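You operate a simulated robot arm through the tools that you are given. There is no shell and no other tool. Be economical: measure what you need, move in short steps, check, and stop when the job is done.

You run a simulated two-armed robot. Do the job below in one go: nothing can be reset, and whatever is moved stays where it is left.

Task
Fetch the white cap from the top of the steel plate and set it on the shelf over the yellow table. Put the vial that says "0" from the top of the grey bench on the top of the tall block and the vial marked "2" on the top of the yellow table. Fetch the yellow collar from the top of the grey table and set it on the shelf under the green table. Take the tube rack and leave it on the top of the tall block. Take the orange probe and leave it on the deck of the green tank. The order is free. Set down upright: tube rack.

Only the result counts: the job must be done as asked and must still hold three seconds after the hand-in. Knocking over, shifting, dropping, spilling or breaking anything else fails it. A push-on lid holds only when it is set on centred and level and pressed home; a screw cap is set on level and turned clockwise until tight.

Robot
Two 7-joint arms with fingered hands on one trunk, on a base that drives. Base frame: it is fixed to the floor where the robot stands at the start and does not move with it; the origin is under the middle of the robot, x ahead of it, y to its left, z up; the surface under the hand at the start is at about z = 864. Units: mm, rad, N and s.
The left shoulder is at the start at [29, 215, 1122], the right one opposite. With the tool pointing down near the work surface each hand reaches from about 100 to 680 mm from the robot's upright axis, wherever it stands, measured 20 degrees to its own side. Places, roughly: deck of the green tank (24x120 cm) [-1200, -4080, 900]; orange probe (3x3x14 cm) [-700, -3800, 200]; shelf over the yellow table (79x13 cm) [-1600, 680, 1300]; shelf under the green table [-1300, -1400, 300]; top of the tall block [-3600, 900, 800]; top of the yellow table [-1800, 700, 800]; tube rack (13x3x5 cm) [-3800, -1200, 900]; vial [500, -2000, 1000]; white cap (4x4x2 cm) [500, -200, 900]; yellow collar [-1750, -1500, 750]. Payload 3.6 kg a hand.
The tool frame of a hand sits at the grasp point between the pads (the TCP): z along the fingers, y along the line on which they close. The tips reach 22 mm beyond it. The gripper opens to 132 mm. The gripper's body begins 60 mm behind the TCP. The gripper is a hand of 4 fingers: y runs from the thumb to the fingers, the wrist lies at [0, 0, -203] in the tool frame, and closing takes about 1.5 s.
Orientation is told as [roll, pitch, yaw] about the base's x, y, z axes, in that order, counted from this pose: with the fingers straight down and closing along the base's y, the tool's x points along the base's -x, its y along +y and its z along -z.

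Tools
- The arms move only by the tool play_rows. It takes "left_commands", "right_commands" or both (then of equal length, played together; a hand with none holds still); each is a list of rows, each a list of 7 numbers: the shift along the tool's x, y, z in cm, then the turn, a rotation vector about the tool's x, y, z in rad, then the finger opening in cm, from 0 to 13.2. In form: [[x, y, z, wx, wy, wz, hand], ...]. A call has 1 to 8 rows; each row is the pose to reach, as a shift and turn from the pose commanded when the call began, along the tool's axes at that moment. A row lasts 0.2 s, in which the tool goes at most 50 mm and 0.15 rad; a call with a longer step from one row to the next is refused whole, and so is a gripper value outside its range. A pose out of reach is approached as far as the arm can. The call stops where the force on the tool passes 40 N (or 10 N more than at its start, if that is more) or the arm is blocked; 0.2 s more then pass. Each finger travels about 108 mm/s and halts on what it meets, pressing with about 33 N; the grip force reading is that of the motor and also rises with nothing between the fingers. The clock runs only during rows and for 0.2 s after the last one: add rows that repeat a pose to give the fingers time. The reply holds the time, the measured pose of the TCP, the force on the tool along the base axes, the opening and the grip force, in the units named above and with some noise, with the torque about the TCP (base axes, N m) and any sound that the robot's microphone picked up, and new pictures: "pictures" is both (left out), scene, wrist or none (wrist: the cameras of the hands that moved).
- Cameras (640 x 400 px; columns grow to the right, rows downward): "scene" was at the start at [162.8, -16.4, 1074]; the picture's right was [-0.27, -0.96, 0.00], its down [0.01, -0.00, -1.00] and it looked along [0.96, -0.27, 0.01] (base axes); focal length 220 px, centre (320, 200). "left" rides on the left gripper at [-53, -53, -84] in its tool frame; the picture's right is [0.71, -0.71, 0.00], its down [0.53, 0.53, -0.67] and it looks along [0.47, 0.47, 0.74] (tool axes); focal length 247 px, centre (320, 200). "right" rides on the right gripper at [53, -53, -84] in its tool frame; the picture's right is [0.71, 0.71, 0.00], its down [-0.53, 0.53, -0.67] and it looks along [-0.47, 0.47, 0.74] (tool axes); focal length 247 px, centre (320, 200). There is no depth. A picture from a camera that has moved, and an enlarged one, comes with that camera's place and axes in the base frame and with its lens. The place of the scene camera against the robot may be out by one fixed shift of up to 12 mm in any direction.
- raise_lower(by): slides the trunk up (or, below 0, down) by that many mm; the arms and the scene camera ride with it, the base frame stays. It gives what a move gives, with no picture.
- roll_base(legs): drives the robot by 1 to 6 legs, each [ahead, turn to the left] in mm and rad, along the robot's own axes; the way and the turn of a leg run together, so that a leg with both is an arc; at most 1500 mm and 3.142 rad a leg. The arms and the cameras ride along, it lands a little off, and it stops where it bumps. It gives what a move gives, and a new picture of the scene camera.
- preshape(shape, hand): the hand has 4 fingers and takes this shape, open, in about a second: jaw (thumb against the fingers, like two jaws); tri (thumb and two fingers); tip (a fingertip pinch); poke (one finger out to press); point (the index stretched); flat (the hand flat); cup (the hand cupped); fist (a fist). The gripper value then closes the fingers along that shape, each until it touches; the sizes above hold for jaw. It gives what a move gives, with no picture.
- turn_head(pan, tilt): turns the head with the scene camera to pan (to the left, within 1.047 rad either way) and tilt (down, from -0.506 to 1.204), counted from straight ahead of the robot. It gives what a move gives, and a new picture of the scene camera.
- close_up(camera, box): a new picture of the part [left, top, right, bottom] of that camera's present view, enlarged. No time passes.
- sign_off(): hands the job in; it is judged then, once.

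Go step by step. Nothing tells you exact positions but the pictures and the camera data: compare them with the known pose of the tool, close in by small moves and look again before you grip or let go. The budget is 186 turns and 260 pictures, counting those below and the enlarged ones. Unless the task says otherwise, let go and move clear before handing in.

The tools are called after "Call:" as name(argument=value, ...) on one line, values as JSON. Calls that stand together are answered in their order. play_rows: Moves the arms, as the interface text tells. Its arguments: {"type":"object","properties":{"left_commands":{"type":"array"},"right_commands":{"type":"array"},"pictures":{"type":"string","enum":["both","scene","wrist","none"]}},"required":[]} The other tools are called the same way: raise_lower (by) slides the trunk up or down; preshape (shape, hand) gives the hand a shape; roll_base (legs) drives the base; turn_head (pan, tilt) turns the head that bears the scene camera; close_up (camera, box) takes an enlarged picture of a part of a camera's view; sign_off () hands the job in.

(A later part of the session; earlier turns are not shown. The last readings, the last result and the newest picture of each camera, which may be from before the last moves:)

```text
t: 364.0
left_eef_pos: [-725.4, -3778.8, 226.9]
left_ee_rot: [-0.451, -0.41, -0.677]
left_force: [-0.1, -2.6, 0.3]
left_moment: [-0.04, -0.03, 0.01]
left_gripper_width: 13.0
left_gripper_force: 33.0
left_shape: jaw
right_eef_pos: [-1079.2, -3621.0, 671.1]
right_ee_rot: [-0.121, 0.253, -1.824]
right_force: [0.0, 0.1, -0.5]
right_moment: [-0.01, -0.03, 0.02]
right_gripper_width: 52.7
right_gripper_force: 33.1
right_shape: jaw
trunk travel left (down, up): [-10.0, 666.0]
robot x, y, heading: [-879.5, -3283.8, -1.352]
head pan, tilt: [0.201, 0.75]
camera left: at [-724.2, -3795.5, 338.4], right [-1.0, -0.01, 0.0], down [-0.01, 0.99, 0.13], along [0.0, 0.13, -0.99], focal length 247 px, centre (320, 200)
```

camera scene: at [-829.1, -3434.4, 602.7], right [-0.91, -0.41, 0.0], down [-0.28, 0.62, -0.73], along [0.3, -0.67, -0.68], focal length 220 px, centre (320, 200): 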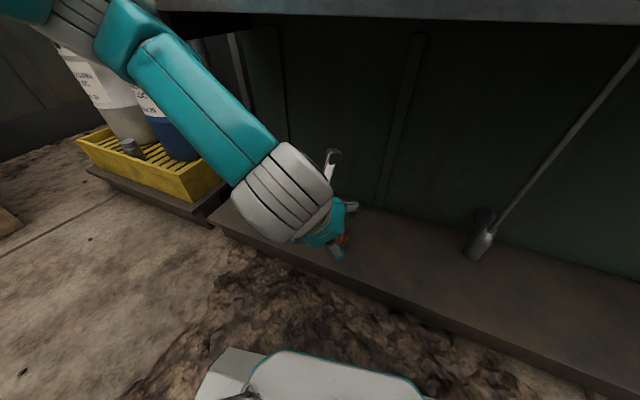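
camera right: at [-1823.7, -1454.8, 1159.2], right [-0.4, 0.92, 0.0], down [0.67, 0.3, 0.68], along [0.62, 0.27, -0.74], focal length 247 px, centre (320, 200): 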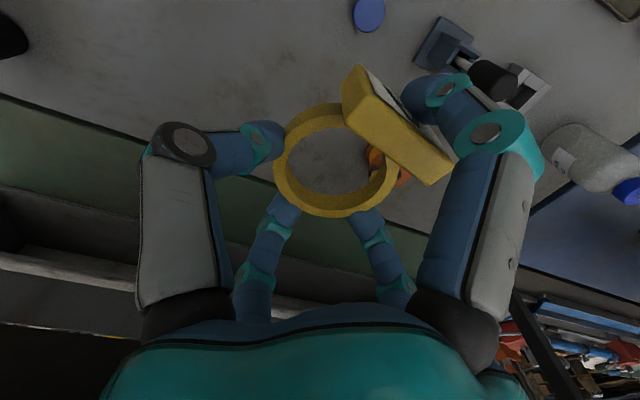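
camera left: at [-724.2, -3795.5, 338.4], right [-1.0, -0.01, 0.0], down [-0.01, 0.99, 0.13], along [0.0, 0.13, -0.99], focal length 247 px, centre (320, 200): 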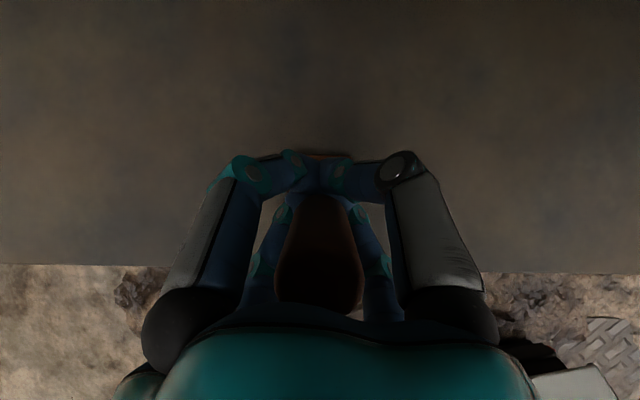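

The fingers have closed on the probe, which leans slightly towards me. I'll lift straight up to draw it out of its holder and check.

Call:
play_rows(left_commands=[[-0.8, -0.8, -1.6, 0, 0, 0, 1], [-1.6, -1.6, -3.2, 0, 0, 0, 1], [-2.4, -2.4, -4.9, 0, 0, 0, 1], [-3.2, -3.2, -6.6, 0, 0, 0, 1], [-3.6, -3.6, -7.4, 0, 0, 0, 1], [-3.6, -3.6, -7.4, 0, 0, 0, 1]], pictures="both")

```text
t: 365.4
left_eef_pos: [-724.3, -3780.4, 316.2]
left_ee_rot: [-0.449, -0.408, -0.677]
left_force: [-0.1, 0.6, -0.1]
left_moment: [-0.02, -0.01, -0.03]
left_gripper_width: 13.0
left_gripper_force: 33.1
left_shape: jaw
right_eef_pos: [-1078.6, -3620.4, 671.2]
right_ee_rot: [-0.123, 0.253, -1.824]
right_force: [0.1, 0.2, -0.3]
right_moment: [-0.03, -0.01, 0.0]
right_gripper_width: 52.7
right_gripper_force: 32.6
right_shape: jaw
trunk travel left (down, up): [-10.0, 666.0]
robot x, y, heading: [-876.0, -3285.7, -1.35]
head pan, tilt: [0.201, 0.75]
camera scene: at [-829.1, -3434.5, 602.7], right [-0.91, -0.41, 0.0], down [-0.28, 0.62, -0.73], along [0.3, -0.67, -0.68], focal length 220 px, centre (320, 200)
camera left: at [-723.8, -3795.4, 428.2], right [-1.0, -0.01, 0.0], down [-0.01, 0.99, 0.13], along [0.0, 0.13, -0.99], focal length 247 px, centre (320, 200)
```

scene: 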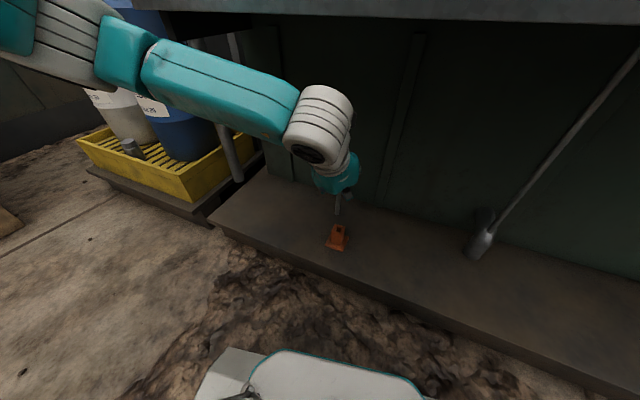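
left: 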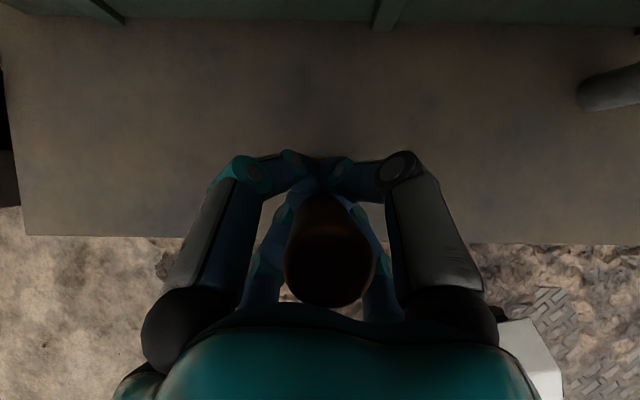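

The probe is out; the holder is empty and in place. I'll back out from under the ledge and then raise the trunk.

Call:
play_rows(left_commands=[[1.8, 1.9, -2, 0, 0, 0, 1], [3.6, 3.8, -4, 0, 0, 0, 1], [5.4, 5.6, -6, 0, 0, 0, 1], [7, 7.2, -8, 0, 0, 0, 1], [8, 8.2, -11, 0, 0, 0, 1], [8.5, 8.8, -14, 0, 0, 0, 1], [8.5, 8.8, -14, 0, 0, 0, 1]], pictures="none")

Call:
raise_lower(by=530)

Call:
turn_head(pan=0.1, tilt=0.5)

```text
t: 367.0
left_eef_pos: [-726.0, -3599.5, 363.3]
left_ee_rot: [-0.448, -0.409, -0.676]
left_force: [0.3, 0.4, -1.5]
left_moment: [0.01, 0.0, -0.01]
left_gripper_width: 12.7
left_gripper_force: 33.4
left_shape: jaw
right_eef_pos: [-1078.7, -3620.5, 671.2]
right_ee_rot: [-0.123, 0.251, -1.823]
right_force: [0.0, 0.7, 0.2]
right_moment: [0.0, 0.0, 0.01]
right_gripper_width: 52.9
right_gripper_force: 33.0
right_shape: jaw
trunk travel left (down, up): [-10.0, 666.0]
robot x, y, heading: [-879.2, -3288.3, -1.352]
head pan, tilt: [0.201, 0.75]
```

```text
refused: 530 is not a number from -400 to 400
```

```text
t: 367.8
left_eef_pos: [-725.3, -3597.9, 361.8]
left_ee_rot: [-0.449, -0.41, -0.677]
left_force: [0.1, 0.6, -0.3]
left_moment: [0.0, -0.03, 0.05]
left_gripper_width: 12.8
left_gripper_force: 33.7
left_shape: jaw
right_eef_pos: [-1077.6, -3621.4, 671.9]
right_ee_rot: [-0.123, 0.253, -1.825]
right_force: [-0.3, -0.3, -0.4]
right_moment: [0.02, 0.0, 0.01]
right_gripper_width: 52.5
right_gripper_force: 32.4
right_shape: jaw
trunk travel left (down, up): [-10.0, 666.0]
robot x, y, heading: [-881.8, -3282.5, -1.35]
head pan, tilt: [0.099, 0.499]
camera scene: at [-834.4, -3445.2, 624.6], right [-0.95, -0.31, 0.0], down [-0.15, 0.46, -0.88], along [0.28, -0.83, -0.48], focal length 220 px, centre (320, 200)
```

scene: 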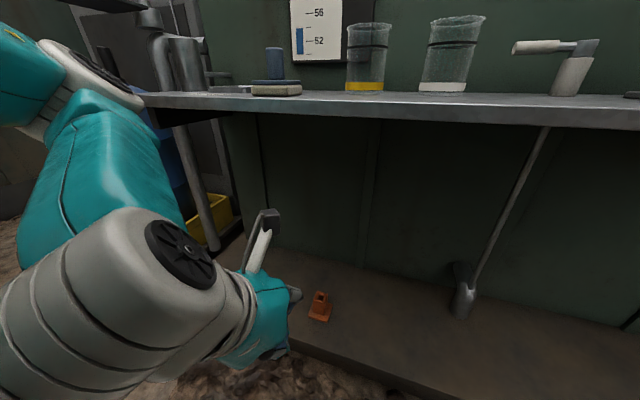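

The move is limited to 400 mm at a time, so I'll raise in two stages and then look at the deck from above.

Call:
raise_lower(by=400)

Call:
raise_lower(by=260)

Call:
turn_head(pan=-0.1, tilt=0.6)

```text
t: 371.6
left_eef_pos: [-725.2, -3599.9, 763.0]
left_ee_rot: [-0.447, -0.41, -0.679]
left_force: [-0.5, -0.2, -0.6]
left_moment: [0.02, -0.04, -0.01]
left_gripper_width: 13.0
left_gripper_force: 33.4
left_shape: jaw
right_eef_pos: [-1077.6, -3621.5, 1072.7]
right_ee_rot: [-0.122, 0.254, -1.823]
right_force: [0.6, 0.1, 0.8]
right_moment: [0.04, 0.0, -0.01]
right_gripper_width: 52.6
right_gripper_force: 33.4
right_shape: jaw
trunk travel left (down, up): [-410.0, 266.0]
robot x, y, heading: [-880.1, -3287.2, -1.352]
head pan, tilt: [0.099, 0.499]
```

```text
t: 374.3
left_eef_pos: [-725.8, -3600.9, 1022.2]
left_ee_rot: [-0.448, -0.407, -0.677]
left_force: [-0.4, 0.3, -0.2]
left_moment: [-0.02, -0.02, -0.03]
left_gripper_width: 12.8
left_gripper_force: 33.0
left_shape: jaw
right_eef_pos: [-1078.8, -3622.0, 1332.0]
right_ee_rot: [-0.122, 0.252, -1.824]
right_force: [0.2, 0.3, -0.6]
right_moment: [-0.02, -0.01, 0.0]
right_gripper_width: 52.9
right_gripper_force: 33.3
right_shape: jaw
trunk travel left (down, up): [-670.0, 6.0]
robot x, y, heading: [-879.2, -3284.1, -1.356]
head pan, tilt: [0.099, 0.499]
```

```text
t: 375.0
left_eef_pos: [-725.2, -3599.9, 1024.2]
left_ee_rot: [-0.45, -0.408, -0.676]
left_force: [0.8, 0.2, -0.4]
left_moment: [-0.03, 0.01, 0.01]
left_gripper_width: 12.7
left_gripper_force: 33.0
left_shape: jaw
right_eef_pos: [-1079.2, -3621.7, 1331.7]
right_ee_rot: [-0.122, 0.253, -1.823]
right_force: [0.4, -0.2, 0.6]
right_moment: [0.02, 0.01, -0.01]
right_gripper_width: 53.1
right_gripper_force: 33.1
right_shape: jaw
trunk travel left (down, up): [-670.0, 6.0]
robot x, y, heading: [-882.1, -3283.4, -1.348]
head pan, tilt: [-0.099, 0.6]
camera scene: at [-853.9, -3439.2, 1290.7], right [-0.99, -0.12, 0.0], down [-0.07, 0.56, -0.82], along [0.1, -0.82, -0.57], focal length 220 px, centre (320, 200)
```

scene: 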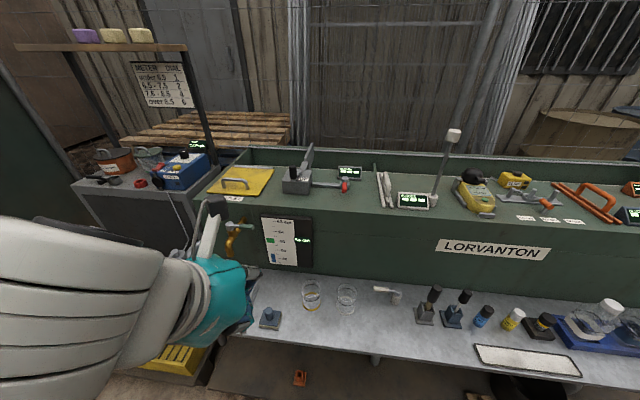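

The deck has a free lane about 85 mm wide near x ≈ -915, between the red knob and the white tools. I'll move closer and angle the robot so the left arm can reach it.

Call:
roll_base(legs=[[90, 0], [0, -0.4]])

```text
t: 377.4
left_eef_pos: [-839.1, -3721.2, 1023.0]
left_ee_rot: [-0.447, -0.407, -1.075]
left_force: [-0.3, 0.4, -0.1]
left_moment: [-0.01, 0.0, 0.01]
left_gripper_width: 13.1
left_gripper_force: 33.2
left_shape: jaw
right_eef_pos: [-1173.2, -3603.2, 1333.2]
right_ee_rot: [-0.122, 0.251, -2.223]
right_force: [0.6, 0.4, 0.4]
right_moment: [-0.02, 0.01, -0.02]
right_gripper_width: 52.3
right_gripper_force: 33.0
right_shape: jaw
trunk travel left (down, up): [-670.0, 6.0]
robot x, y, heading: [-838.3, -3373.3, -1.745]
head pan, tilt: [-0.099, 0.6]
camera scene: at [-882.0, -3525.2, 1290.8], right [-0.96, 0.27, 0.0], down [0.15, 0.54, -0.82], along [-0.22, -0.79, -0.57], focal length 220 px, centre (320, 200)
```

scene: 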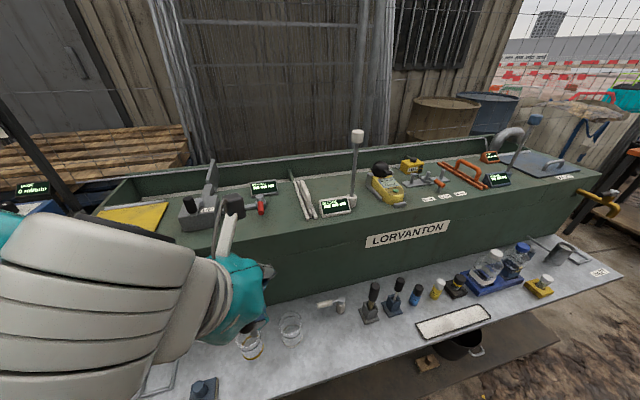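

I have a clear view of the lane at x ≈ -925 on the deck. First I'll raise the left hand, align it with the lane and move it forward.

Call:
play_rows(left_commands=[[-2.0, -2.3, -1.8, -0.025, -0.025, -0.05, 1], [-4.5, -5, -1.5, -0.05, -0.05, -0.1, 1], [-7, -8, -0.5, -0.075, -0.075, -0.16, 1], [-10, -11, 0.5, -0.1, -0.1, -0.21, 1], [-12.5, -14, 1.5, -0.125, -0.125, -0.26, 1], [-15, -16.7, 2.5, -0.152, -0.152, -0.316, 1], [-15, -16.7, 2.5, -0.152, -0.152, -0.316, 1]], pictures="none")

```text
t: 378.9
left_eef_pos: [-925.4, -3902.4, 1127.6]
left_ee_rot: [-0.449, -0.408, -0.692]
left_force: [-0.3, -0.3, -0.6]
left_moment: [-0.01, 0.03, 0.01]
left_gripper_width: 12.8
left_gripper_force: 33.2
left_shape: jaw
right_eef_pos: [-1173.5, -3603.9, 1333.4]
right_ee_rot: [-0.123, 0.254, -2.222]
right_force: [-0.2, -0.2, -0.2]
right_moment: [-0.03, 0.04, 0.02]
right_gripper_width: 52.4
right_gripper_force: 33.0
right_shape: jaw
trunk travel left (down, up): [-670.0, 6.0]
robot x, y, heading: [-846.5, -3371.1, -1.749]
head pan, tilt: [-0.099, 0.6]
```

The position is exactly as planned. Now I'll tilt the hand close to horizontal over the lane so the probe can be laid down.

Call:
play_rows(left_commands=[[-0.8, -0.8, 1.7, 0.085, -0.084, 0, 1], [-1.5, -1.6, 3.5, 0.17, -0.17, 0, 1], [-2.2, -2.3, 5.2, 0.26, -0.255, 0, 1], [-3, -3.1, 7, 0.35, -0.34, 0, 1], [-3.7, -3.8, 8.8, 0.435, -0.43, 0, 1], [-4.4, -4.5, 10.5, 0.52, -0.515, 0, 1], [-5, -5.2, 12.2, 0.608, -0.6, 0, 1], [-5, -5.2, 12.2, 0.608, -0.6, 0, 1]])

```text
t: 380.8
left_eef_pos: [-927.2, -4030.1, 1068.5]
left_ee_rot: [-1.404, -0.775, -0.126]
left_force: [0.0, 0.3, 0.3]
left_moment: [0.0, 0.0, -0.03]
left_gripper_width: 12.7
left_gripper_force: 32.5
left_shape: jaw
right_eef_pos: [-1173.8, -3606.1, 1332.1]
right_ee_rot: [-0.122, 0.253, -2.221]
right_force: [-1.1, 0.8, 0.3]
right_moment: [0.01, 0.02, -0.02]
right_gripper_width: 52.7
right_gripper_force: 33.2
right_shape: jaw
trunk travel left (down, up): [-670.0, 6.0]
robot x, y, heading: [-847.5, -3376.3, -1.745]
head pan, tilt: [-0.099, 0.6]
camera scene: at [-882.1, -3526.2, 1290.7], right [-0.96, 0.27, 0.0], down [0.15, 0.54, -0.82], along [-0.22, -0.79, -0.57], focal length 220 px, centre (320, 200)
camera left: at [-925.8, -3956.7, 1153.6], right [-1.0, 0.01, 0.01], down [0.0, 0.75, -0.66], along [-0.01, -0.66, -0.75], focal length 247 px, centre (320, 200)
```

scene: 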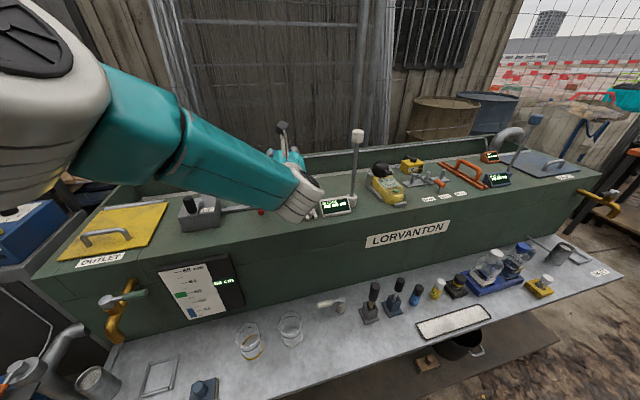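
left: 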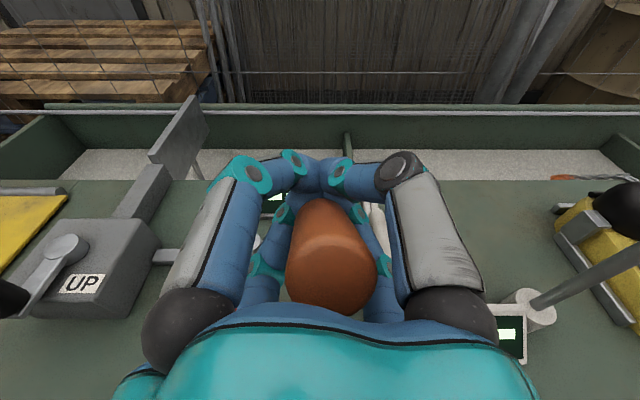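

Below the hand the lane is clear. Behind it the open trough starts at y ≈ -4234, safely beyond the probe's tip. I'll lower with the trunk, then with small steps until contact.

Call:
raise_lower(by=-100)

Call:
play_rows(left_commands=[[0.7, 0.7, 0.1, 0, 0, 0, 1], [1.4, 1.4, 0.2, 0, 0, 0, 1], [1.9, 1.9, 0.3, 0, 0, 0, 1], [2.3, 2.3, 0.4, 0, 0, 0, 1], [2.7, 2.7, 0.4, 0, 0, 0, 1], [3.1, 3.1, 0.5, 0, 0, 0, 1], [3.5, 3.5, 0.5, 0, 0, 0, 1], [3.9, 3.9, 0.6, 0, 0, 0, 1]], pictures="both")

```text
t: 382.1
left_eef_pos: [-926.7, -4030.4, 969.4]
left_ee_rot: [-1.403, -0.775, -0.126]
left_force: [0.3, -0.4, -0.6]
left_moment: [-0.01, -0.01, 0.03]
left_gripper_width: 12.4
left_gripper_force: 33.2
left_shape: jaw
right_eef_pos: [-1173.0, -3603.4, 1232.7]
right_ee_rot: [-0.122, 0.252, -2.221]
right_force: [0.3, -0.4, -0.4]
right_moment: [-0.02, 0.0, -0.01]
right_gripper_width: 52.7
right_gripper_force: 33.0
right_shape: jaw
trunk travel left (down, up): [-570.0, 106.0]
robot x, y, heading: [-844.5, -3370.9, -1.745]
head pan, tilt: [-0.099, 0.6]
```

```text
t: 384.1
left_eef_pos: [-886.3, -4044.6, 943.0]
left_ee_rot: [-1.433, -0.793, -0.054]
left_force: [-10.3, 0.3, -9.7]
left_moment: [-0.27, 0.39, 0.33]
left_gripper_width: 11.6
left_gripper_force: 32.8
left_shape: jaw
left hand out of reach, approached as far as the arm can: row 3, 4, 5, 6, 7, 8
right_eef_pos: [-1176.9, -3603.0, 1231.6]
right_ee_rot: [-0.12, 0.256, -2.221]
right_force: [-0.7, 0.0, -1.3]
right_moment: [-0.02, -0.01, 0.03]
right_gripper_width: 52.5
right_gripper_force: 33.7
right_shape: jaw
trunk travel left (down, up): [-570.0, 106.0]
robot x, y, heading: [-840.9, -3371.8, -1.748]
head pan, tilt: [-0.099, 0.6]
stopped in row 8 (left hand): the arm was blocked; the commanded pose is now the measured one
camera scene: at [-885.1, -3526.4, 1190.2], right [-0.96, 0.27, 0.0], down [0.16, 0.54, -0.82], along [-0.22, -0.79, -0.57], focal length 220 px, centre (320, 200)
camera left: at [-890.7, -3969.9, 1025.8], right [-1.0, -0.04, -0.01], down [-0.02, 0.74, -0.68], along [0.04, -0.67, -0.74], focal length 247 px, centre (320, 200)
```

scene: 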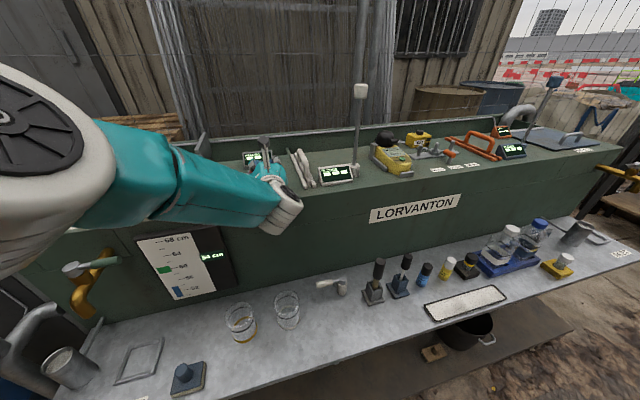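
left: 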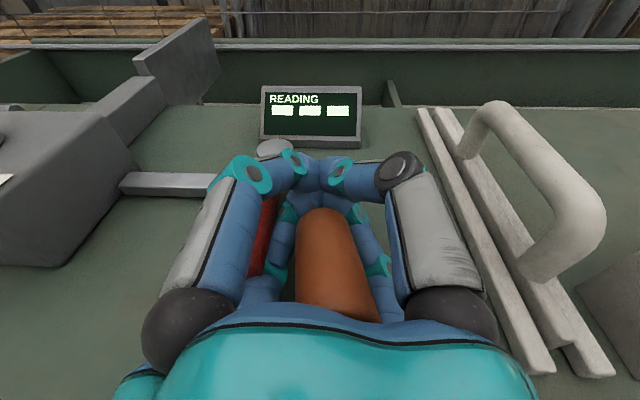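

Pushing lower shifted the hand towards the red knob. I'll move up and away at once, then use the trunk to descend instead.

Call:
play_rows(left_commands=[[0.2, -1.2, -0.1, 0, 0, 0, 1], [0.4, -2.5, -0.2, 0, 0, 0, 1], [0.6, -3.8, -0.3, 0, 0, 0, 1], [0.2, -5.4, -0.5, 0, 0, 0, 1], [-1, -6.5, -0.6, 0, 0, 0, 1], [-2.2, -7.6, -0.7, 0, 0, 0, 1], [-2.2, -7.6, -0.7, 0, 0, 0, 1]], pictures="wrist")

```text
t: 384.4
left_eef_pos: [-883.1, -4048.1, 940.8]
left_ee_rot: [-1.404, -0.787, -0.071]
left_force: [-19.4, 6.4, -7.0]
left_moment: [-0.13, 0.43, 0.58]
left_gripper_width: 11.9
left_gripper_force: 33.0
left_shape: jaw
right_eef_pos: [-1175.4, -3603.2, 1233.4]
right_ee_rot: [-0.122, 0.255, -2.222]
right_force: [-0.5, 0.4, -0.1]
right_moment: [-0.04, 0.01, 0.0]
right_gripper_width: 52.2
right_gripper_force: 32.9
right_shape: jaw
trunk travel left (down, up): [-570.0, 106.0]
robot x, y, heading: [-845.2, -3374.1, -1.751]
head pan, tilt: [-0.099, 0.6]
stopped in row 1 (left hand): the force on the tool passed its limit at 53 N (the readings are from after the stop); the commanded pose is now the measured one
camera left: at [-887.6, -3974.7, 1025.1], right [-1.0, -0.05, -0.01], down [-0.03, 0.75, -0.66], along [0.04, -0.66, -0.75], focal length 247 px, centre (320, 200)
```

left: 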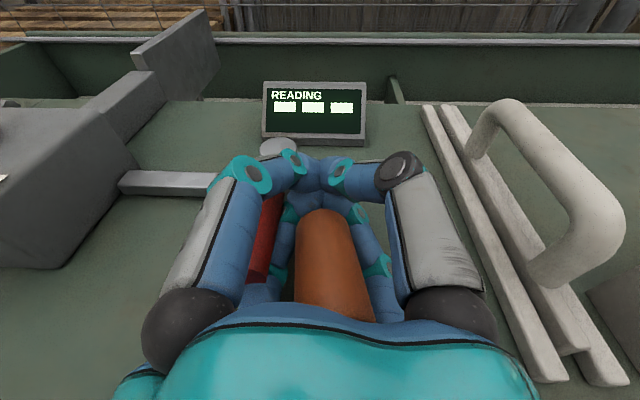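

The red handle lies under one of my finger links, so moving sideways drags on it. Going straight up is the way out, and I'll use the trunk for that.

Call:
raise_lower(by=40)

Call:
close_up(camera="left", box=[0, 0, 640, 400])

```text
t: 384.8
left_eef_pos: [-884.0, -4047.4, 940.4]
left_ee_rot: [-1.374, -0.773, -0.1]
left_force: [-16.4, -10.4, -14.7]
left_moment: [-0.63, 0.57, 0.14]
left_gripper_width: 11.6
left_gripper_force: 32.9
left_shape: jaw
right_eef_pos: [-1175.3, -3605.4, 1241.2]
right_ee_rot: [-0.123, 0.255, -2.223]
right_force: [0.2, 0.3, 0.6]
right_moment: [-0.02, -0.02, -0.02]
right_gripper_width: 52.7
right_gripper_force: 32.7
right_shape: jaw
trunk travel left (down, up): [-577.0, 98.0]
robot x, y, heading: [-842.8, -3370.8, -1.748]
head pan, tilt: [-0.099, 0.6]
stopped: the force on the tool passed its limit at 49 N (the readings are from after the stop); the commanded pose is now the measured one
```

```text
1.00 times, centred on (320, 200) of left (not enlarged: the box is as wide or as high as the picture)
camera zoom: at [-886.3, -3975.6, 1027.2], right [-1.0, -0.04, 0.0], down [-0.04, 0.77, -0.64], along [0.03, -0.64, -0.77], focal length 247 px, centre (320, 200)
```

zoom: 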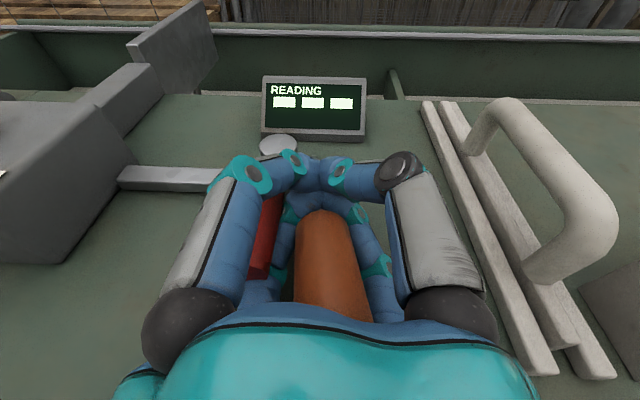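

A finger is hooked under the handle's bar. I'll retrace the way I came in: sideways away and back first, then up.

Call:
play_rows(left_commands=[[1.0, -0.4, -0.6, 0, 0, 0, 1], [1.9, -1.2, -1.3, 0, 0, 0, 1], [2.6, -2.2, -2, 0, 0, 0, 1], [2.6, -3.2, -2.7, 0, 0, 0, 1], [2, -4.1, -3.3, 0, 0, 0, 1], [2, -4.1, -3.3, 0, 0, 0, 1]], pictures="wrist")

```text
t: 385.3
left_eef_pos: [-880.7, -4048.4, 938.3]
left_ee_rot: [-1.361, -0.772, -0.092]
left_force: [-24.6, -3.6, -12.6]
left_moment: [-0.28, 0.61, 0.22]
left_gripper_width: 11.8
left_gripper_force: 33.4
left_shape: jaw
left hand out of reach, approached as far as the arm can: row 1, 2
right_eef_pos: [-1175.9, -3604.3, 1241.8]
right_ee_rot: [-0.121, 0.255, -2.223]
right_force: [0.7, 0.3, -0.7]
right_moment: [0.0, 0.0, -0.04]
right_gripper_width: 52.5
right_gripper_force: 33.3
right_shape: jaw
trunk travel left (down, up): [-577.0, 98.0]
robot x, y, heading: [-844.4, -3376.0, -1.747]
head pan, tilt: [-0.099, 0.6]
stopped in row 2 (left hand): the force on the tool passed its limit at 42 N (the readings are from after the stop); the commanded pose is now the measured one
camera left: at [-884.7, -3977.2, 1026.5], right [-1.0, -0.06, 0.0], down [-0.04, 0.77, -0.64], along [0.03, -0.63, -0.77], focal length 247 px, centre (320, 200)
```

left: 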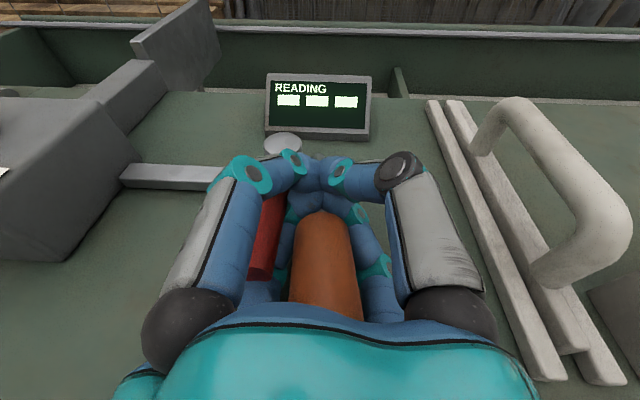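

The arm's own solution is pushing the wrong way, but turning the base slightly right will carry the hand away from the handle.

Call:
roll_base(legs=[[0, -0.06]])

```text
t: 386.0
left_eef_pos: [-875.7, -4060.6, 935.6]
left_ee_rot: [-1.312, -0.75, -0.131]
left_force: [-25.8, 10.4, -6.5]
left_moment: [0.0, 0.41, 0.1]
left_gripper_width: 11.9
left_gripper_force: 32.5
left_shape: jaw
right_eef_pos: [-1179.3, -3596.8, 1243.3]
right_ee_rot: [-0.12, 0.253, -2.24]
right_force: [0.6, -0.9, 0.2]
right_moment: [0.01, 0.06, 0.02]
right_gripper_width: 52.7
right_gripper_force: 33.0
right_shape: jaw
trunk travel left (down, up): [-577.0, 98.0]
robot x, y, heading: [-842.4, -3371.9, -1.765]
head pan, tilt: [-0.099, 0.6]
stopped in leg 1: the force on the tool passed its limit at 48 N (the readings are from after the stop); the commanded pose is now the measured one
camera scene: at [-886.3, -3525.7, 1198.1], right [-0.96, 0.29, 0.0], down [0.17, 0.54, -0.82], along [-0.24, -0.79, -0.57], focal length 220 px, centre (320, 200)
```

scene: 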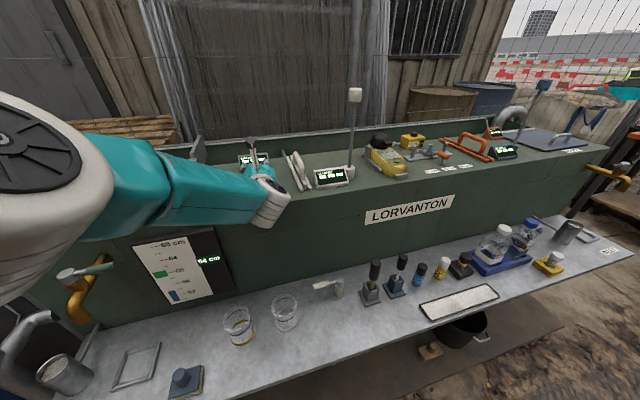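

I need to see exactly what is touching. I'll enlarge both views.

Call:
close_up(camera="scene", box=[160, 110, 360, 235])

Call:
close_up(camera="left", box=[180, 110, 440, 320])

```text
3.20 times, centred on (260, 172) of scene
camera zoom: at [-886.3, -3525.7, 1198.1], right [-0.96, 0.29, 0.0], down [0.17, 0.54, -0.82], along [-0.24, -0.79, -0.57], focal length 705 px, centre (512, 288)
```

zoom: 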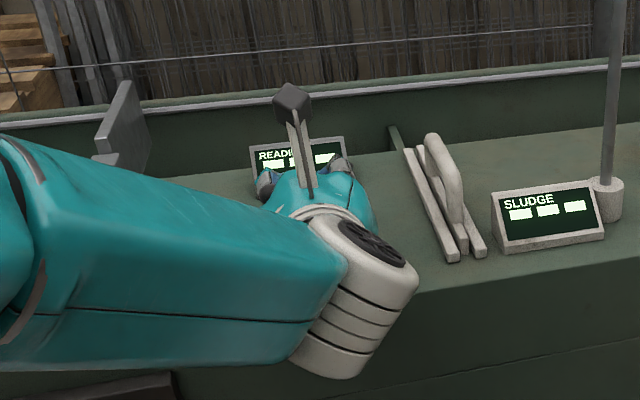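

```text
1.90 times, centred on (310, 215) of left
camera zoom: at [-877.5, -3992.6, 1025.1], right [-1.0, -0.05, 0.02], down [-0.05, 0.79, -0.61], along [0.02, -0.61, -0.8], focal length 470 px, centre (339, 171)
```

zoom: 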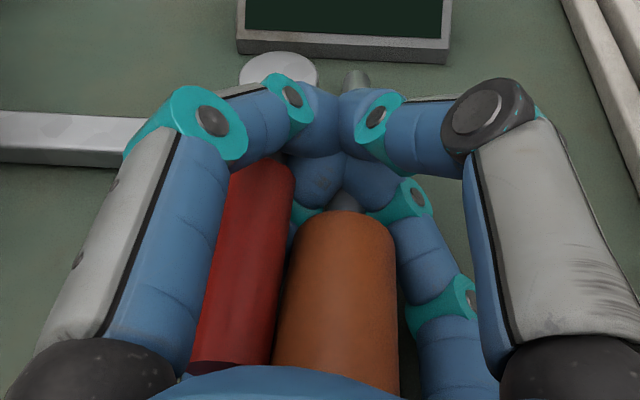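

Now it's clear: the red handle has slipped sideways into the cage between the upper and lower left fingers, so the exit is straight sideways (-x). I'll ask for a decisive sideways step to beat the drift.

Call:
play_rows(left_commands=[[3.5, -2.9, -0.8, 0, 0, 0, 1], [5.2, -4.5, -1.2, 0, 0, 0, 1], [5.2, -4.5, -1.2, 0, 0, 0, 1]], pictures="wrist")

```text
t: 386.3
left_eef_pos: [-870.6, -4065.7, 935.0]
left_ee_rot: [-1.288, -0.749, -0.144]
left_force: [-23.1, 10.3, -3.7]
left_moment: [-0.16, 0.15, -0.08]
left_gripper_width: 12.3
left_gripper_force: 33.3
left_shape: jaw
left hand out of reach, approached as far as the arm can: row 1
right_eef_pos: [-1180.3, -3595.5, 1243.8]
right_ee_rot: [-0.118, 0.252, -2.24]
right_force: [0.6, 0.5, 0.4]
right_moment: [0.03, -0.06, 0.0]
right_gripper_width: 52.8
right_gripper_force: 33.4
right_shape: jaw
trunk travel left (down, up): [-577.0, 98.0]
robot x, y, heading: [-842.1, -3377.4, -1.765]
head pan, tilt: [-0.099, 0.6]
stopped in row 1 (left hand): the force on the tool passed its limit at 89 N (the readings are from after the stop); the commanded pose is now the measured one
camera left: at [-873.0, -3998.9, 1026.1], right [-1.0, -0.05, 0.02], down [-0.05, 0.8, -0.59], along [0.02, -0.59, -0.81], focal length 247 px, centre (320, 200)
```

left: 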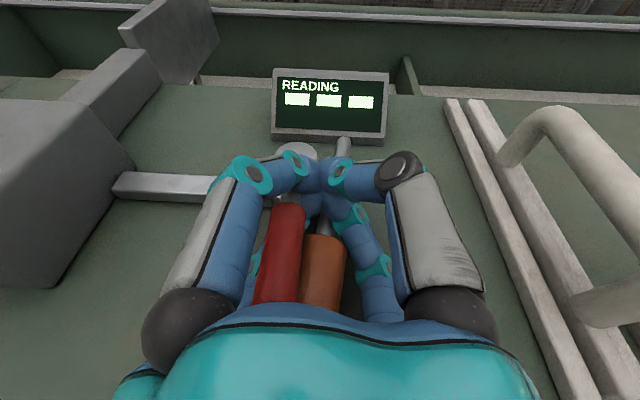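

The hand keeps drifting because the arm is at a limit. The safe way out is to open the fingers here: the probe is only a few centimetres above the deck, and the open hand can then be pulled straight back with the base.

Call:
play_rows(left_commands=[[0, 0, 0, 0, 0, 0, 2.5], [0, 0, 0, 0, 0, 0, 4], [0, 0, 0, 0, 0, 0, 5.5], [0, 0, 0, 0, 0, 0, 6.5], [0, 0, 0, 0, 0, 0, 6.5]], pictures="wrist")

```text
t: 387.5
left_eef_pos: [-872.8, -4067.3, 937.8]
left_ee_rot: [-1.295, -0.748, -0.139]
left_force: [-32.2, 1.3, 3.2]
left_moment: [0.57, 0.81, -0.58]
left_gripper_width: 56.6
left_gripper_force: 0.1
left_shape: jaw
right_eef_pos: [-1179.8, -3595.6, 1243.0]
right_ee_rot: [-0.118, 0.254, -2.241]
right_force: [0.0, 0.0, 0.3]
right_moment: [0.01, 0.03, -0.05]
right_gripper_width: 52.4
right_gripper_force: 32.9
right_shape: jaw
trunk travel left (down, up): [-577.0, 98.0]
robot x, y, heading: [-843.2, -3374.1, -1.766]
head pan, tilt: [-0.099, 0.6]
camera left: at [-874.0, -4000.0, 1028.3], right [-1.0, -0.05, 0.02], down [-0.05, 0.8, -0.59], along [0.02, -0.6, -0.8], focal length 247 px, centre (320, 200)
```

left: 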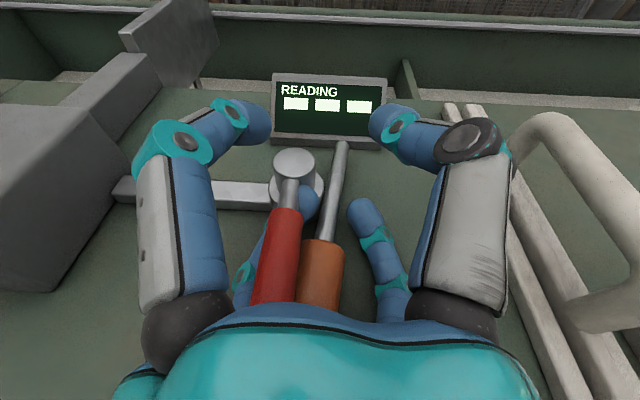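

Now it's visible: the red lever points towards me, and one lower finger passes beneath it, while the freed probe lies beside it. I'll pull straight back with the base.

Call:
roll_base(legs=[[-60, -0.04]])

Call:
close_up(camera="left", box=[0, 0, 640, 400])

```text
t: 388.5
left_eef_pos: [-881.1, -4005.1, 942.2]
left_ee_rot: [-1.306, -0.742, -0.159]
left_force: [-1.6, 1.7, 5.3]
left_moment: [0.11, -0.04, 0.1]
left_gripper_width: 63.3
left_gripper_force: 0.0
left_shape: jaw
right_eef_pos: [-1171.8, -3518.2, 1245.3]
right_ee_rot: [-0.12, 0.248, -2.282]
right_force: [-0.3, -0.2, 0.2]
right_moment: [-0.01, 0.02, 0.02]
right_gripper_width: 52.5
right_gripper_force: 33.1
right_shape: jaw
trunk travel left (down, up): [-577.0, 98.0]
robot x, y, heading: [-829.7, -3311.4, -1.81]
head pan, tilt: [-0.099, 0.6]
camera scene: at [-877.4, -3460.2, 1198.5], right [-0.94, 0.33, 0.0], down [0.19, 0.53, -0.83], along [-0.27, -0.78, -0.56], focal length 220 px, centre (320, 200)
```

scene: 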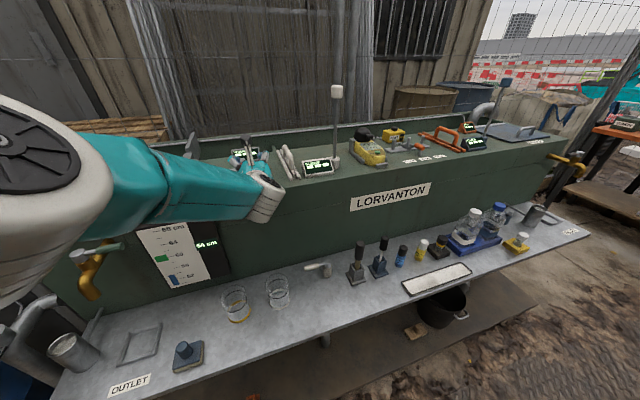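

```text
1.00 times, centred on (320, 200) of left (not enlarged: the box is as wide or as high as the picture)
camera zoom: at [-879.2, -3937.7, 1031.4], right [-1.0, -0.03, 0.02], down [-0.03, 0.8, -0.6], along [0.0, -0.6, -0.8], focal length 247 px, centre (320, 200)
```

zoom: 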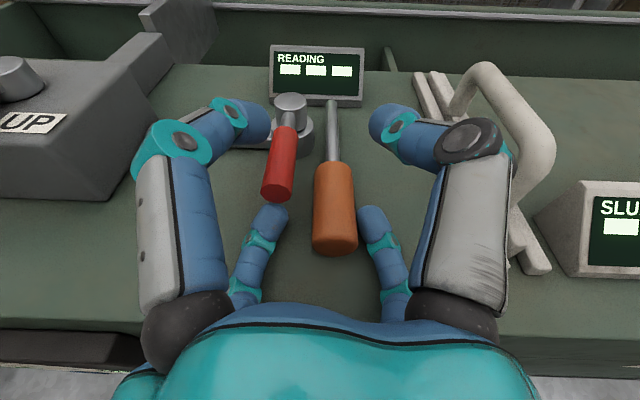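

The hand is free, with no force on it. The probe lies on the deck beside the red lever, which is where it was before. I'll pull straight back further.

Call:
roll_base(legs=[[-100, -0.045]])

Call:
close_up(camera="left", box=[0, 0, 640, 400])

```text
t: 389.6
left_eef_pos: [-880.7, -3910.4, 943.1]
left_ee_rot: [-1.306, -0.746, -0.2]
left_force: [1.2, 0.0, -0.4]
left_moment: [0.05, 0.02, -0.05]
left_gripper_width: 64.8
left_gripper_force: 0.0
left_shape: jaw
right_eef_pos: [-1157.3, -3406.1, 1246.1]
right_ee_rot: [-0.12, 0.25, -2.328]
right_force: [-0.2, 0.1, 0.1]
right_moment: [-0.01, 0.0, -0.01]
right_gripper_width: 52.6
right_gripper_force: 33.1
right_shape: jaw
trunk travel left (down, up): [-577.0, 98.0]
robot x, y, heading: [-805.5, -3217.2, -1.859]
head pan, tilt: [-0.099, 0.6]
camera scene: at [-859.5, -3361.7, 1198.3], right [-0.93, 0.38, 0.0], down [0.21, 0.52, -0.83], along [-0.31, -0.77, -0.56], focal length 220 px, centre (320, 200)
```

scene: 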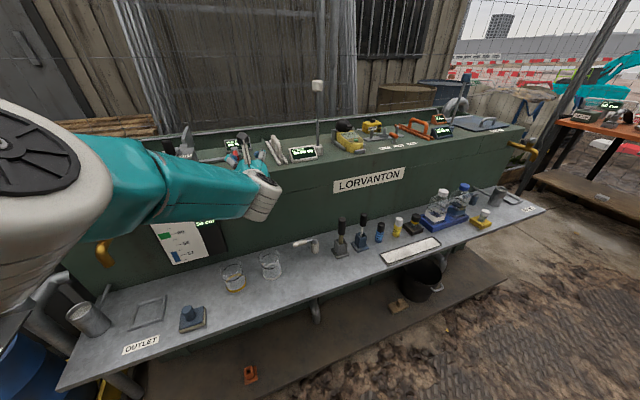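

```text
1.00 times, centred on (320, 200) of left (not enlarged: the box is as wide or as high as the picture)
camera zoom: at [-878.3, -3842.8, 1032.5], right [-1.0, 0.01, 0.02], down [0.0, 0.8, -0.6], along [-0.02, -0.6, -0.8], focal length 247 px, centre (320, 200)
```

zoom: 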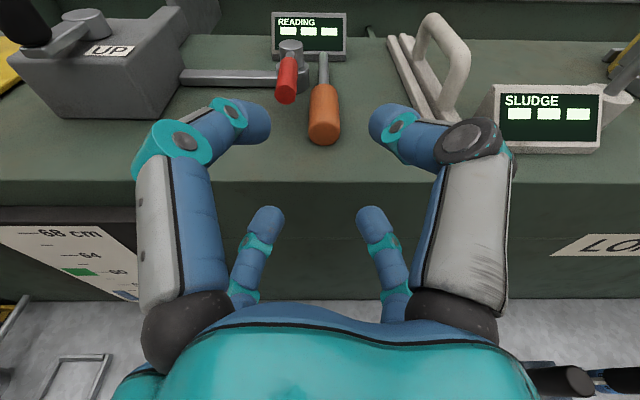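

The probe rests on the tank deck and the hand is clear. Next I'll reverse up the aisle towards the green table with the collar, folding the left arm back on the way.

Call:
roll_base(legs=[[-400, 0]])

Call:
play_rows(left_commands=[[-0.7, -0.7, -2, -0.1, 0.1, 0, 6.5], [-1.4, -1.4, -5, -0.2, 0.2, 0, 6.5], [-2.1, -2.1, -8, -0.3, 0.3, 0, 6.5], [-2.8, -2.8, -11, -0.4, 0.4, 0, 6.5], [-3.5, -3.5, -14, -0.5, 0.5, 0, 6.5], [-4.2, -4.2, -17, -0.6, 0.6, 0, 6.5], [-4.9, -4.9, -19, -0.7, 0.7, 0, 6.5], [-5.6, -5.6, -21, -0.8, 0.8, 0, 6.5]], pictures="none")

Call:
roll_base(legs=[[-1250, 0]])

```text
t: 392.1
left_eef_pos: [-764.9, -3529.1, 943.3]
left_ee_rot: [-1.306, -0.748, -0.195]
left_force: [-0.7, 0.1, -1.2]
left_moment: [-0.03, -0.01, 0.02]
left_gripper_width: 64.7
left_gripper_force: 0.1
left_shape: jaw
right_eef_pos: [-1043.1, -3025.3, 1245.3]
right_ee_rot: [-0.119, 0.25, -2.327]
right_force: [0.2, -0.1, -0.2]
right_moment: [-0.04, 0.04, -0.01]
right_gripper_width: 52.6
right_gripper_force: 32.5
right_shape: jaw
trunk travel left (down, up): [-577.0, 98.0]
robot x, y, heading: [-692.1, -2833.1, -1.854]
head pan, tilt: [-0.099, 0.6]
camera scene: at [-746.5, -2979.8, 1198.2], right [-0.93, 0.37, 0.0], down [0.21, 0.52, -0.83], along [-0.31, -0.77, -0.56], focal length 220 px, centre (320, 200)
```

scene: 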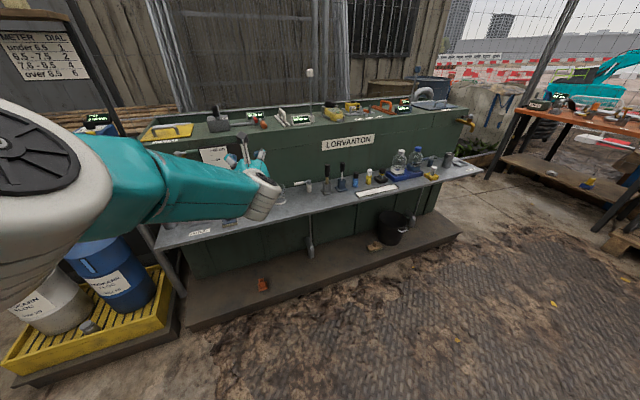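

```text
t: 393.1
left_eef_pos: [-754.9, -3541.7, 963.8]
left_ee_rot: [-0.887, -0.695, -0.294]
left_force: [0.5, 0.7, -0.3]
left_moment: [0.01, -0.01, 0.02]
left_gripper_width: 64.5
left_gripper_force: 0.0
left_shape: jaw
left hand out of reach, approached as far as the arm can: row 1, 2, 3, 4
right_eef_pos: [-1042.2, -3026.4, 1246.9]
right_ee_rot: [-0.123, 0.25, -2.327]
right_force: [0.7, 1.2, 0.8]
right_moment: [-0.02, 0.03, -0.01]
right_gripper_width: 52.6
right_gripper_force: 33.3
right_shape: jaw
trunk travel left (down, up): [-577.0, 98.0]
robot x, y, heading: [-688.3, -2830.5, -1.855]
head pan, tilt: [-0.099, 0.6]
stopped in row 4 (left hand): the arm was blocked; the commanded pose is now the measured one
```

```text
t: 399.4
left_eef_pos: [-405.6, -2332.6, 962.9]
left_ee_rot: [-0.887, -0.693, -0.298]
left_force: [0.0, 0.0, 0.2]
left_moment: [0.02, 0.01, 0.0]
left_gripper_width: 65.0
left_gripper_force: 0.0
left_shape: jaw
right_eef_pos: [-691.4, -1815.2, 1246.4]
right_ee_rot: [-0.12, 0.251, -2.329]
right_force: [-0.4, -0.6, 0.3]
right_moment: [-0.02, -0.02, 0.02]
right_gripper_width: 52.6
right_gripper_force: 33.2
right_shape: jaw
trunk travel left (down, up): [-577.0, 98.0]
robot x, y, heading: [-342.3, -1623.8, -1.852]
head pan, tilt: [-0.099, 0.6]
camera scene: at [-394.2, -1771.9, 1198.1], right [-0.93, 0.38, 0.0], down [0.21, 0.52, -0.82], along [-0.31, -0.76, -0.57], focal length 220 px, centre (320, 200)
```

scene: 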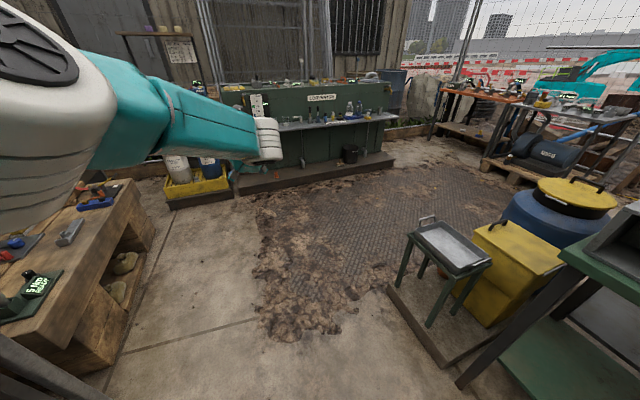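

The left arm is stretched out straight again, so I'll use the sweep that worked before: outward first, then inward and back.

Call:
play_rows(left_commands=[[-3.4, 2.6, 1.4, 0, 0, 0, 6.5], [-6.9, 5.2, 2.7, 0, 0, 0, 6.5], [-10.3, 7.7, 4.1, 0, 0, 0, 6.5], [-13.8, 10.3, 5.5, 0, 0, 0, 6.5]], pictures="none")

Call:
play_rows(left_commands=[[1.4, 0.9, -3.8, 0, 0, 0, 6.5], [2.8, 1.8, -7.7, 0, 0, 0, 6.5], [4.2, 2.7, -11.5, 0, 0, 0, 6.5], [5.6, 3.6, -15.3, 0, 0, 0, 6.5], [7, 4.5, -19.2, 0, 0, 0, 6.5], [8.4, 5.4, -23, 0, 0, 0, 6.5], [9.9, 6.3, -26.9, 0, 0, 0, 6.5]], pictures="none")

```text
t: 400.6
left_eef_pos: [-180.9, -2464.1, 1093.2]
left_ee_rot: [-1.331, -0.692, 0.142]
left_force: [0.2, 0.2, -0.1]
left_moment: [0.01, -0.01, 0.03]
left_gripper_width: 65.0
left_gripper_force: 0.0
left_shape: jaw
left hand out of reach, approached as far as the arm can: row 1, 2, 3
right_eef_pos: [-691.7, -1816.8, 1246.4]
right_ee_rot: [-0.122, 0.251, -2.328]
right_force: [-0.2, 0.0, -0.7]
right_moment: [-0.01, -0.02, -0.01]
right_gripper_width: 52.5
right_gripper_force: 33.0
right_shape: jaw
trunk travel left (down, up): [-577.0, 98.0]
robot x, y, heading: [-338.6, -1621.5, -1.859]
head pan, tilt: [-0.099, 0.6]
stopped in row 4 (left hand): the arm was blocked; the commanded pose is now the measured one
```

```text
t: 402.2
left_eef_pos: [-294.9, -2199.0, 1029.2]
left_ee_rot: [-1.327, -0.689, 0.139]
left_force: [-1.3, 0.5, -1.6]
left_moment: [0.05, 0.0, 0.0]
left_gripper_width: 65.0
left_gripper_force: 0.0
left_shape: jaw
right_eef_pos: [-690.7, -1817.2, 1247.4]
right_ee_rot: [-0.119, 0.253, -2.328]
right_force: [-0.5, 0.0, -0.2]
right_moment: [0.0, -0.03, 0.0]
right_gripper_width: 52.7
right_gripper_force: 33.5
right_shape: jaw
trunk travel left (down, up): [-577.0, 98.0]
robot x, y, heading: [-339.1, -1627.8, -1.856]
head pan, tilt: [-0.099, 0.6]
```

The arm is bent again. I'll bring both hands back to vertical.

Call:
play_rows(left_commands=[[0, 0, 0, -0.11, 0.095, 0, 6.5], [0, 0, 0, -0.22, 0.19, 0, 6.5], [0, 0, 0, -0.33, 0.285, 0, 6.5], [0, 0, 0, -0.44, 0.38, 0, 6.5], [0, 0, 0, -0.55, 0.475, 0, 6.5], [0, 0, 0, -0.66, 0.57, 0, 6.5], [0, 0, 0, -0.77, 0.66, 0, 6.5], [0, 0, 0, -0.88, 0.75, 0, 6.5]], right_commands=[[0, 0, 0, -0.015, -0.03, 0, 3], [0, 0, 0, -0.03, -0.06, 0, 3], [0, 0, 0, -0.045, -0.095, 0, 3], [0, 0, 0, -0.06, -0.125, 0, 3], [0, 0, 0, -0.075, -0.16, 0, 3], [0, 0, 0, -0.09, -0.19, 0, 3], [0, 0, 0, -0.105, -0.22, 0, 3], [0, 0, 0, -0.12, -0.25, 0, 3]], pictures="none")

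Call:
play_rows(left_commands=[[0, 0, -0.5, -0.09, 0.07, 0, 6.5], [0, 0, -1, -0.175, 0.144, 0, 6.5], [0, 0, -1, -0.175, 0.144, 0, 6.5]], pictures="none")

Call:
roll_base(legs=[[0, -0.58]])

```text
t: 404.0
left_eef_pos: [-295.3, -2201.2, 1030.3]
left_ee_rot: [-0.171, -0.144, -0.401]
left_force: [0.6, 0.4, -0.1]
left_moment: [-0.03, 0.01, -0.01]
left_gripper_width: 64.9
left_gripper_force: 0.2
left_shape: jaw
right_eef_pos: [-691.1, -1817.7, 1247.6]
right_ee_rot: [0.004, 0.002, -2.314]
right_force: [-0.3, -1.1, -0.2]
right_moment: [0.02, 0.03, 0.01]
right_gripper_width: 52.6
right_gripper_force: 32.9
right_shape: jaw
trunk travel left (down, up): [-577.0, 98.0]
robot x, y, heading: [-339.2, -1624.3, -1.86]
head pan, tilt: [-0.099, 0.6]
```

```text
t: 404.8
left_eef_pos: [-295.7, -2197.9, 1039.9]
left_ee_rot: [0.004, -0.001, -0.411]
left_force: [0.1, 0.2, -0.1]
left_moment: [0.02, 0.01, 0.04]
left_gripper_width: 64.7
left_gripper_force: 0.0
left_shape: jaw
right_eef_pos: [-691.3, -1817.5, 1247.6]
right_ee_rot: [0.003, 0.002, -2.315]
right_force: [-0.3, -0.3, -0.2]
right_moment: [-0.01, 0.0, 0.0]
right_gripper_width: 52.6
right_gripper_force: 32.7
right_shape: jaw
trunk travel left (down, up): [-577.0, 98.0]
robot x, y, heading: [-339.0, -1624.8, -1.856]
head pan, tilt: [-0.099, 0.6]
```

```text
t: 406.8
left_eef_pos: [-615.4, -2129.3, 1038.7]
left_ee_rot: [0.004, -0.001, -0.983]
left_force: [1.2, 0.5, -0.1]
left_moment: [0.0, -0.04, -0.04]
left_gripper_width: 64.9
left_gripper_force: 0.0
left_shape: jaw
right_eef_pos: [-740.2, -1595.5, 1246.5]
right_ee_rot: [0.002, 0.001, -2.887]
right_force: [0.1, 0.7, 0.5]
right_moment: [-0.01, -0.02, 0.0]
right_gripper_width: 52.5
right_gripper_force: 33.0
right_shape: jaw
trunk travel left (down, up): [-577.0, 98.0]
robot x, y, heading: [-320.8, -1641.3, -2.43]
head pan, tilt: [-0.099, 0.6]
camera scene: at [-453.3, -1737.9, 1198.0], right [-0.58, 0.82, 0.0], down [0.46, 0.33, -0.82], along [-0.67, -0.48, -0.57], focal length 220 px, centre (320, 200)
```

scene: 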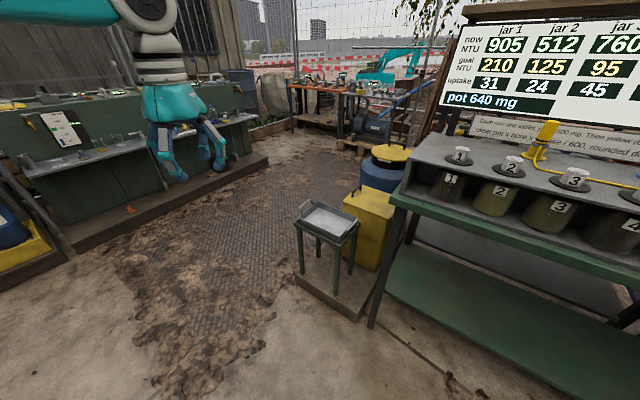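

The shelf under the green table is empty and its front edge is near x ≈ -1085. I'll tuck the left hand in and drive up to it.

Call:
play_rows(left_commands=[[0.5, 4, -1, 0, 0, 0, 6.5], [1, 8, -2, 0, 0, 0.05, 6.5], [1.5, 12, -3, 0, 0, 0.1, 6.5], [2, 16, -4, 0, 0, 0.2, 6.5], [2.5, 20, -5, 0, 0, 0.3, 6.5], [3, 23, -6, 0, 0, 0.4, 6.5], [3, 23, -6, 0, 0, 0.5, 6.5]], pictures="none")

Call:
roll_base(legs=[[0, -0.55], [280, -0.3], [140, 0.14]])

```text
t: 408.4
left_eef_pos: [-438.2, -1977.4, 1100.6]
left_ee_rot: [0.005, 0.002, -1.484]
left_force: [-0.5, -0.4, 1.2]
left_moment: [0.0, 0.01, 0.0]
left_gripper_width: 65.0
left_gripper_force: 0.0
left_shape: jaw
right_eef_pos: [-739.6, -1595.5, 1248.2]
right_ee_rot: [0.001, 0.003, -2.888]
right_force: [-0.2, 0.4, -0.3]
right_moment: [0.01, 0.0, -0.02]
right_gripper_width: 52.4
right_gripper_force: 33.0
right_shape: jaw
trunk travel left (down, up): [-577.0, 98.0]
robot x, y, heading: [-323.5, -1647.2, -2.426]
head pan, tilt: [-0.099, 0.6]
```

```text
t: 412.9
left_eef_pos: [-1052.4, -1813.4, 1099.5]
left_ee_rot: [0.007, 0.0, -2.195]
left_force: [-0.9, 0.1, 0.0]
left_moment: [-0.01, -0.01, -0.01]
left_gripper_width: 65.2
left_gripper_force: 0.1
left_shape: jaw
right_eef_pos: [-1028.5, -1326.8, 1247.4]
right_ee_rot: [0.0, 0.001, 2.681]
right_force: [-0.3, 0.7, -0.7]
right_moment: [-0.04, 0.0, -0.02]
right_gripper_width: 52.0
right_gripper_force: 33.4
right_shape: jaw
trunk travel left (down, up): [-577.0, 98.0]
robot x, y, heading: [-744.4, -1646.1, -3.14]
head pan, tilt: [-0.099, 0.6]
camera scene: at [-909.9, -1629.5, 1197.9], right [0.1, 1.0, 0.0], down [0.56, -0.06, -0.82], along [-0.82, 0.08, -0.57], focal length 220 px, centre (320, 200)
```

scene: 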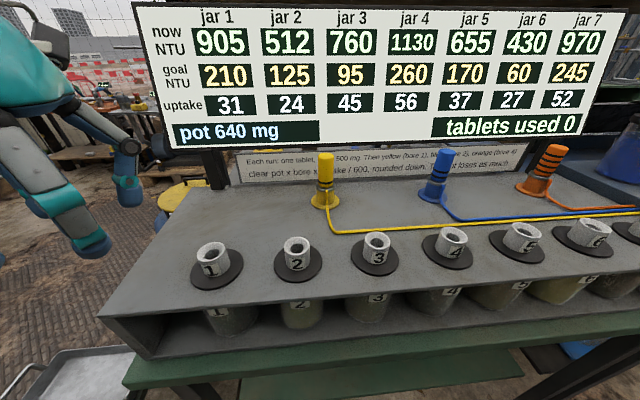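

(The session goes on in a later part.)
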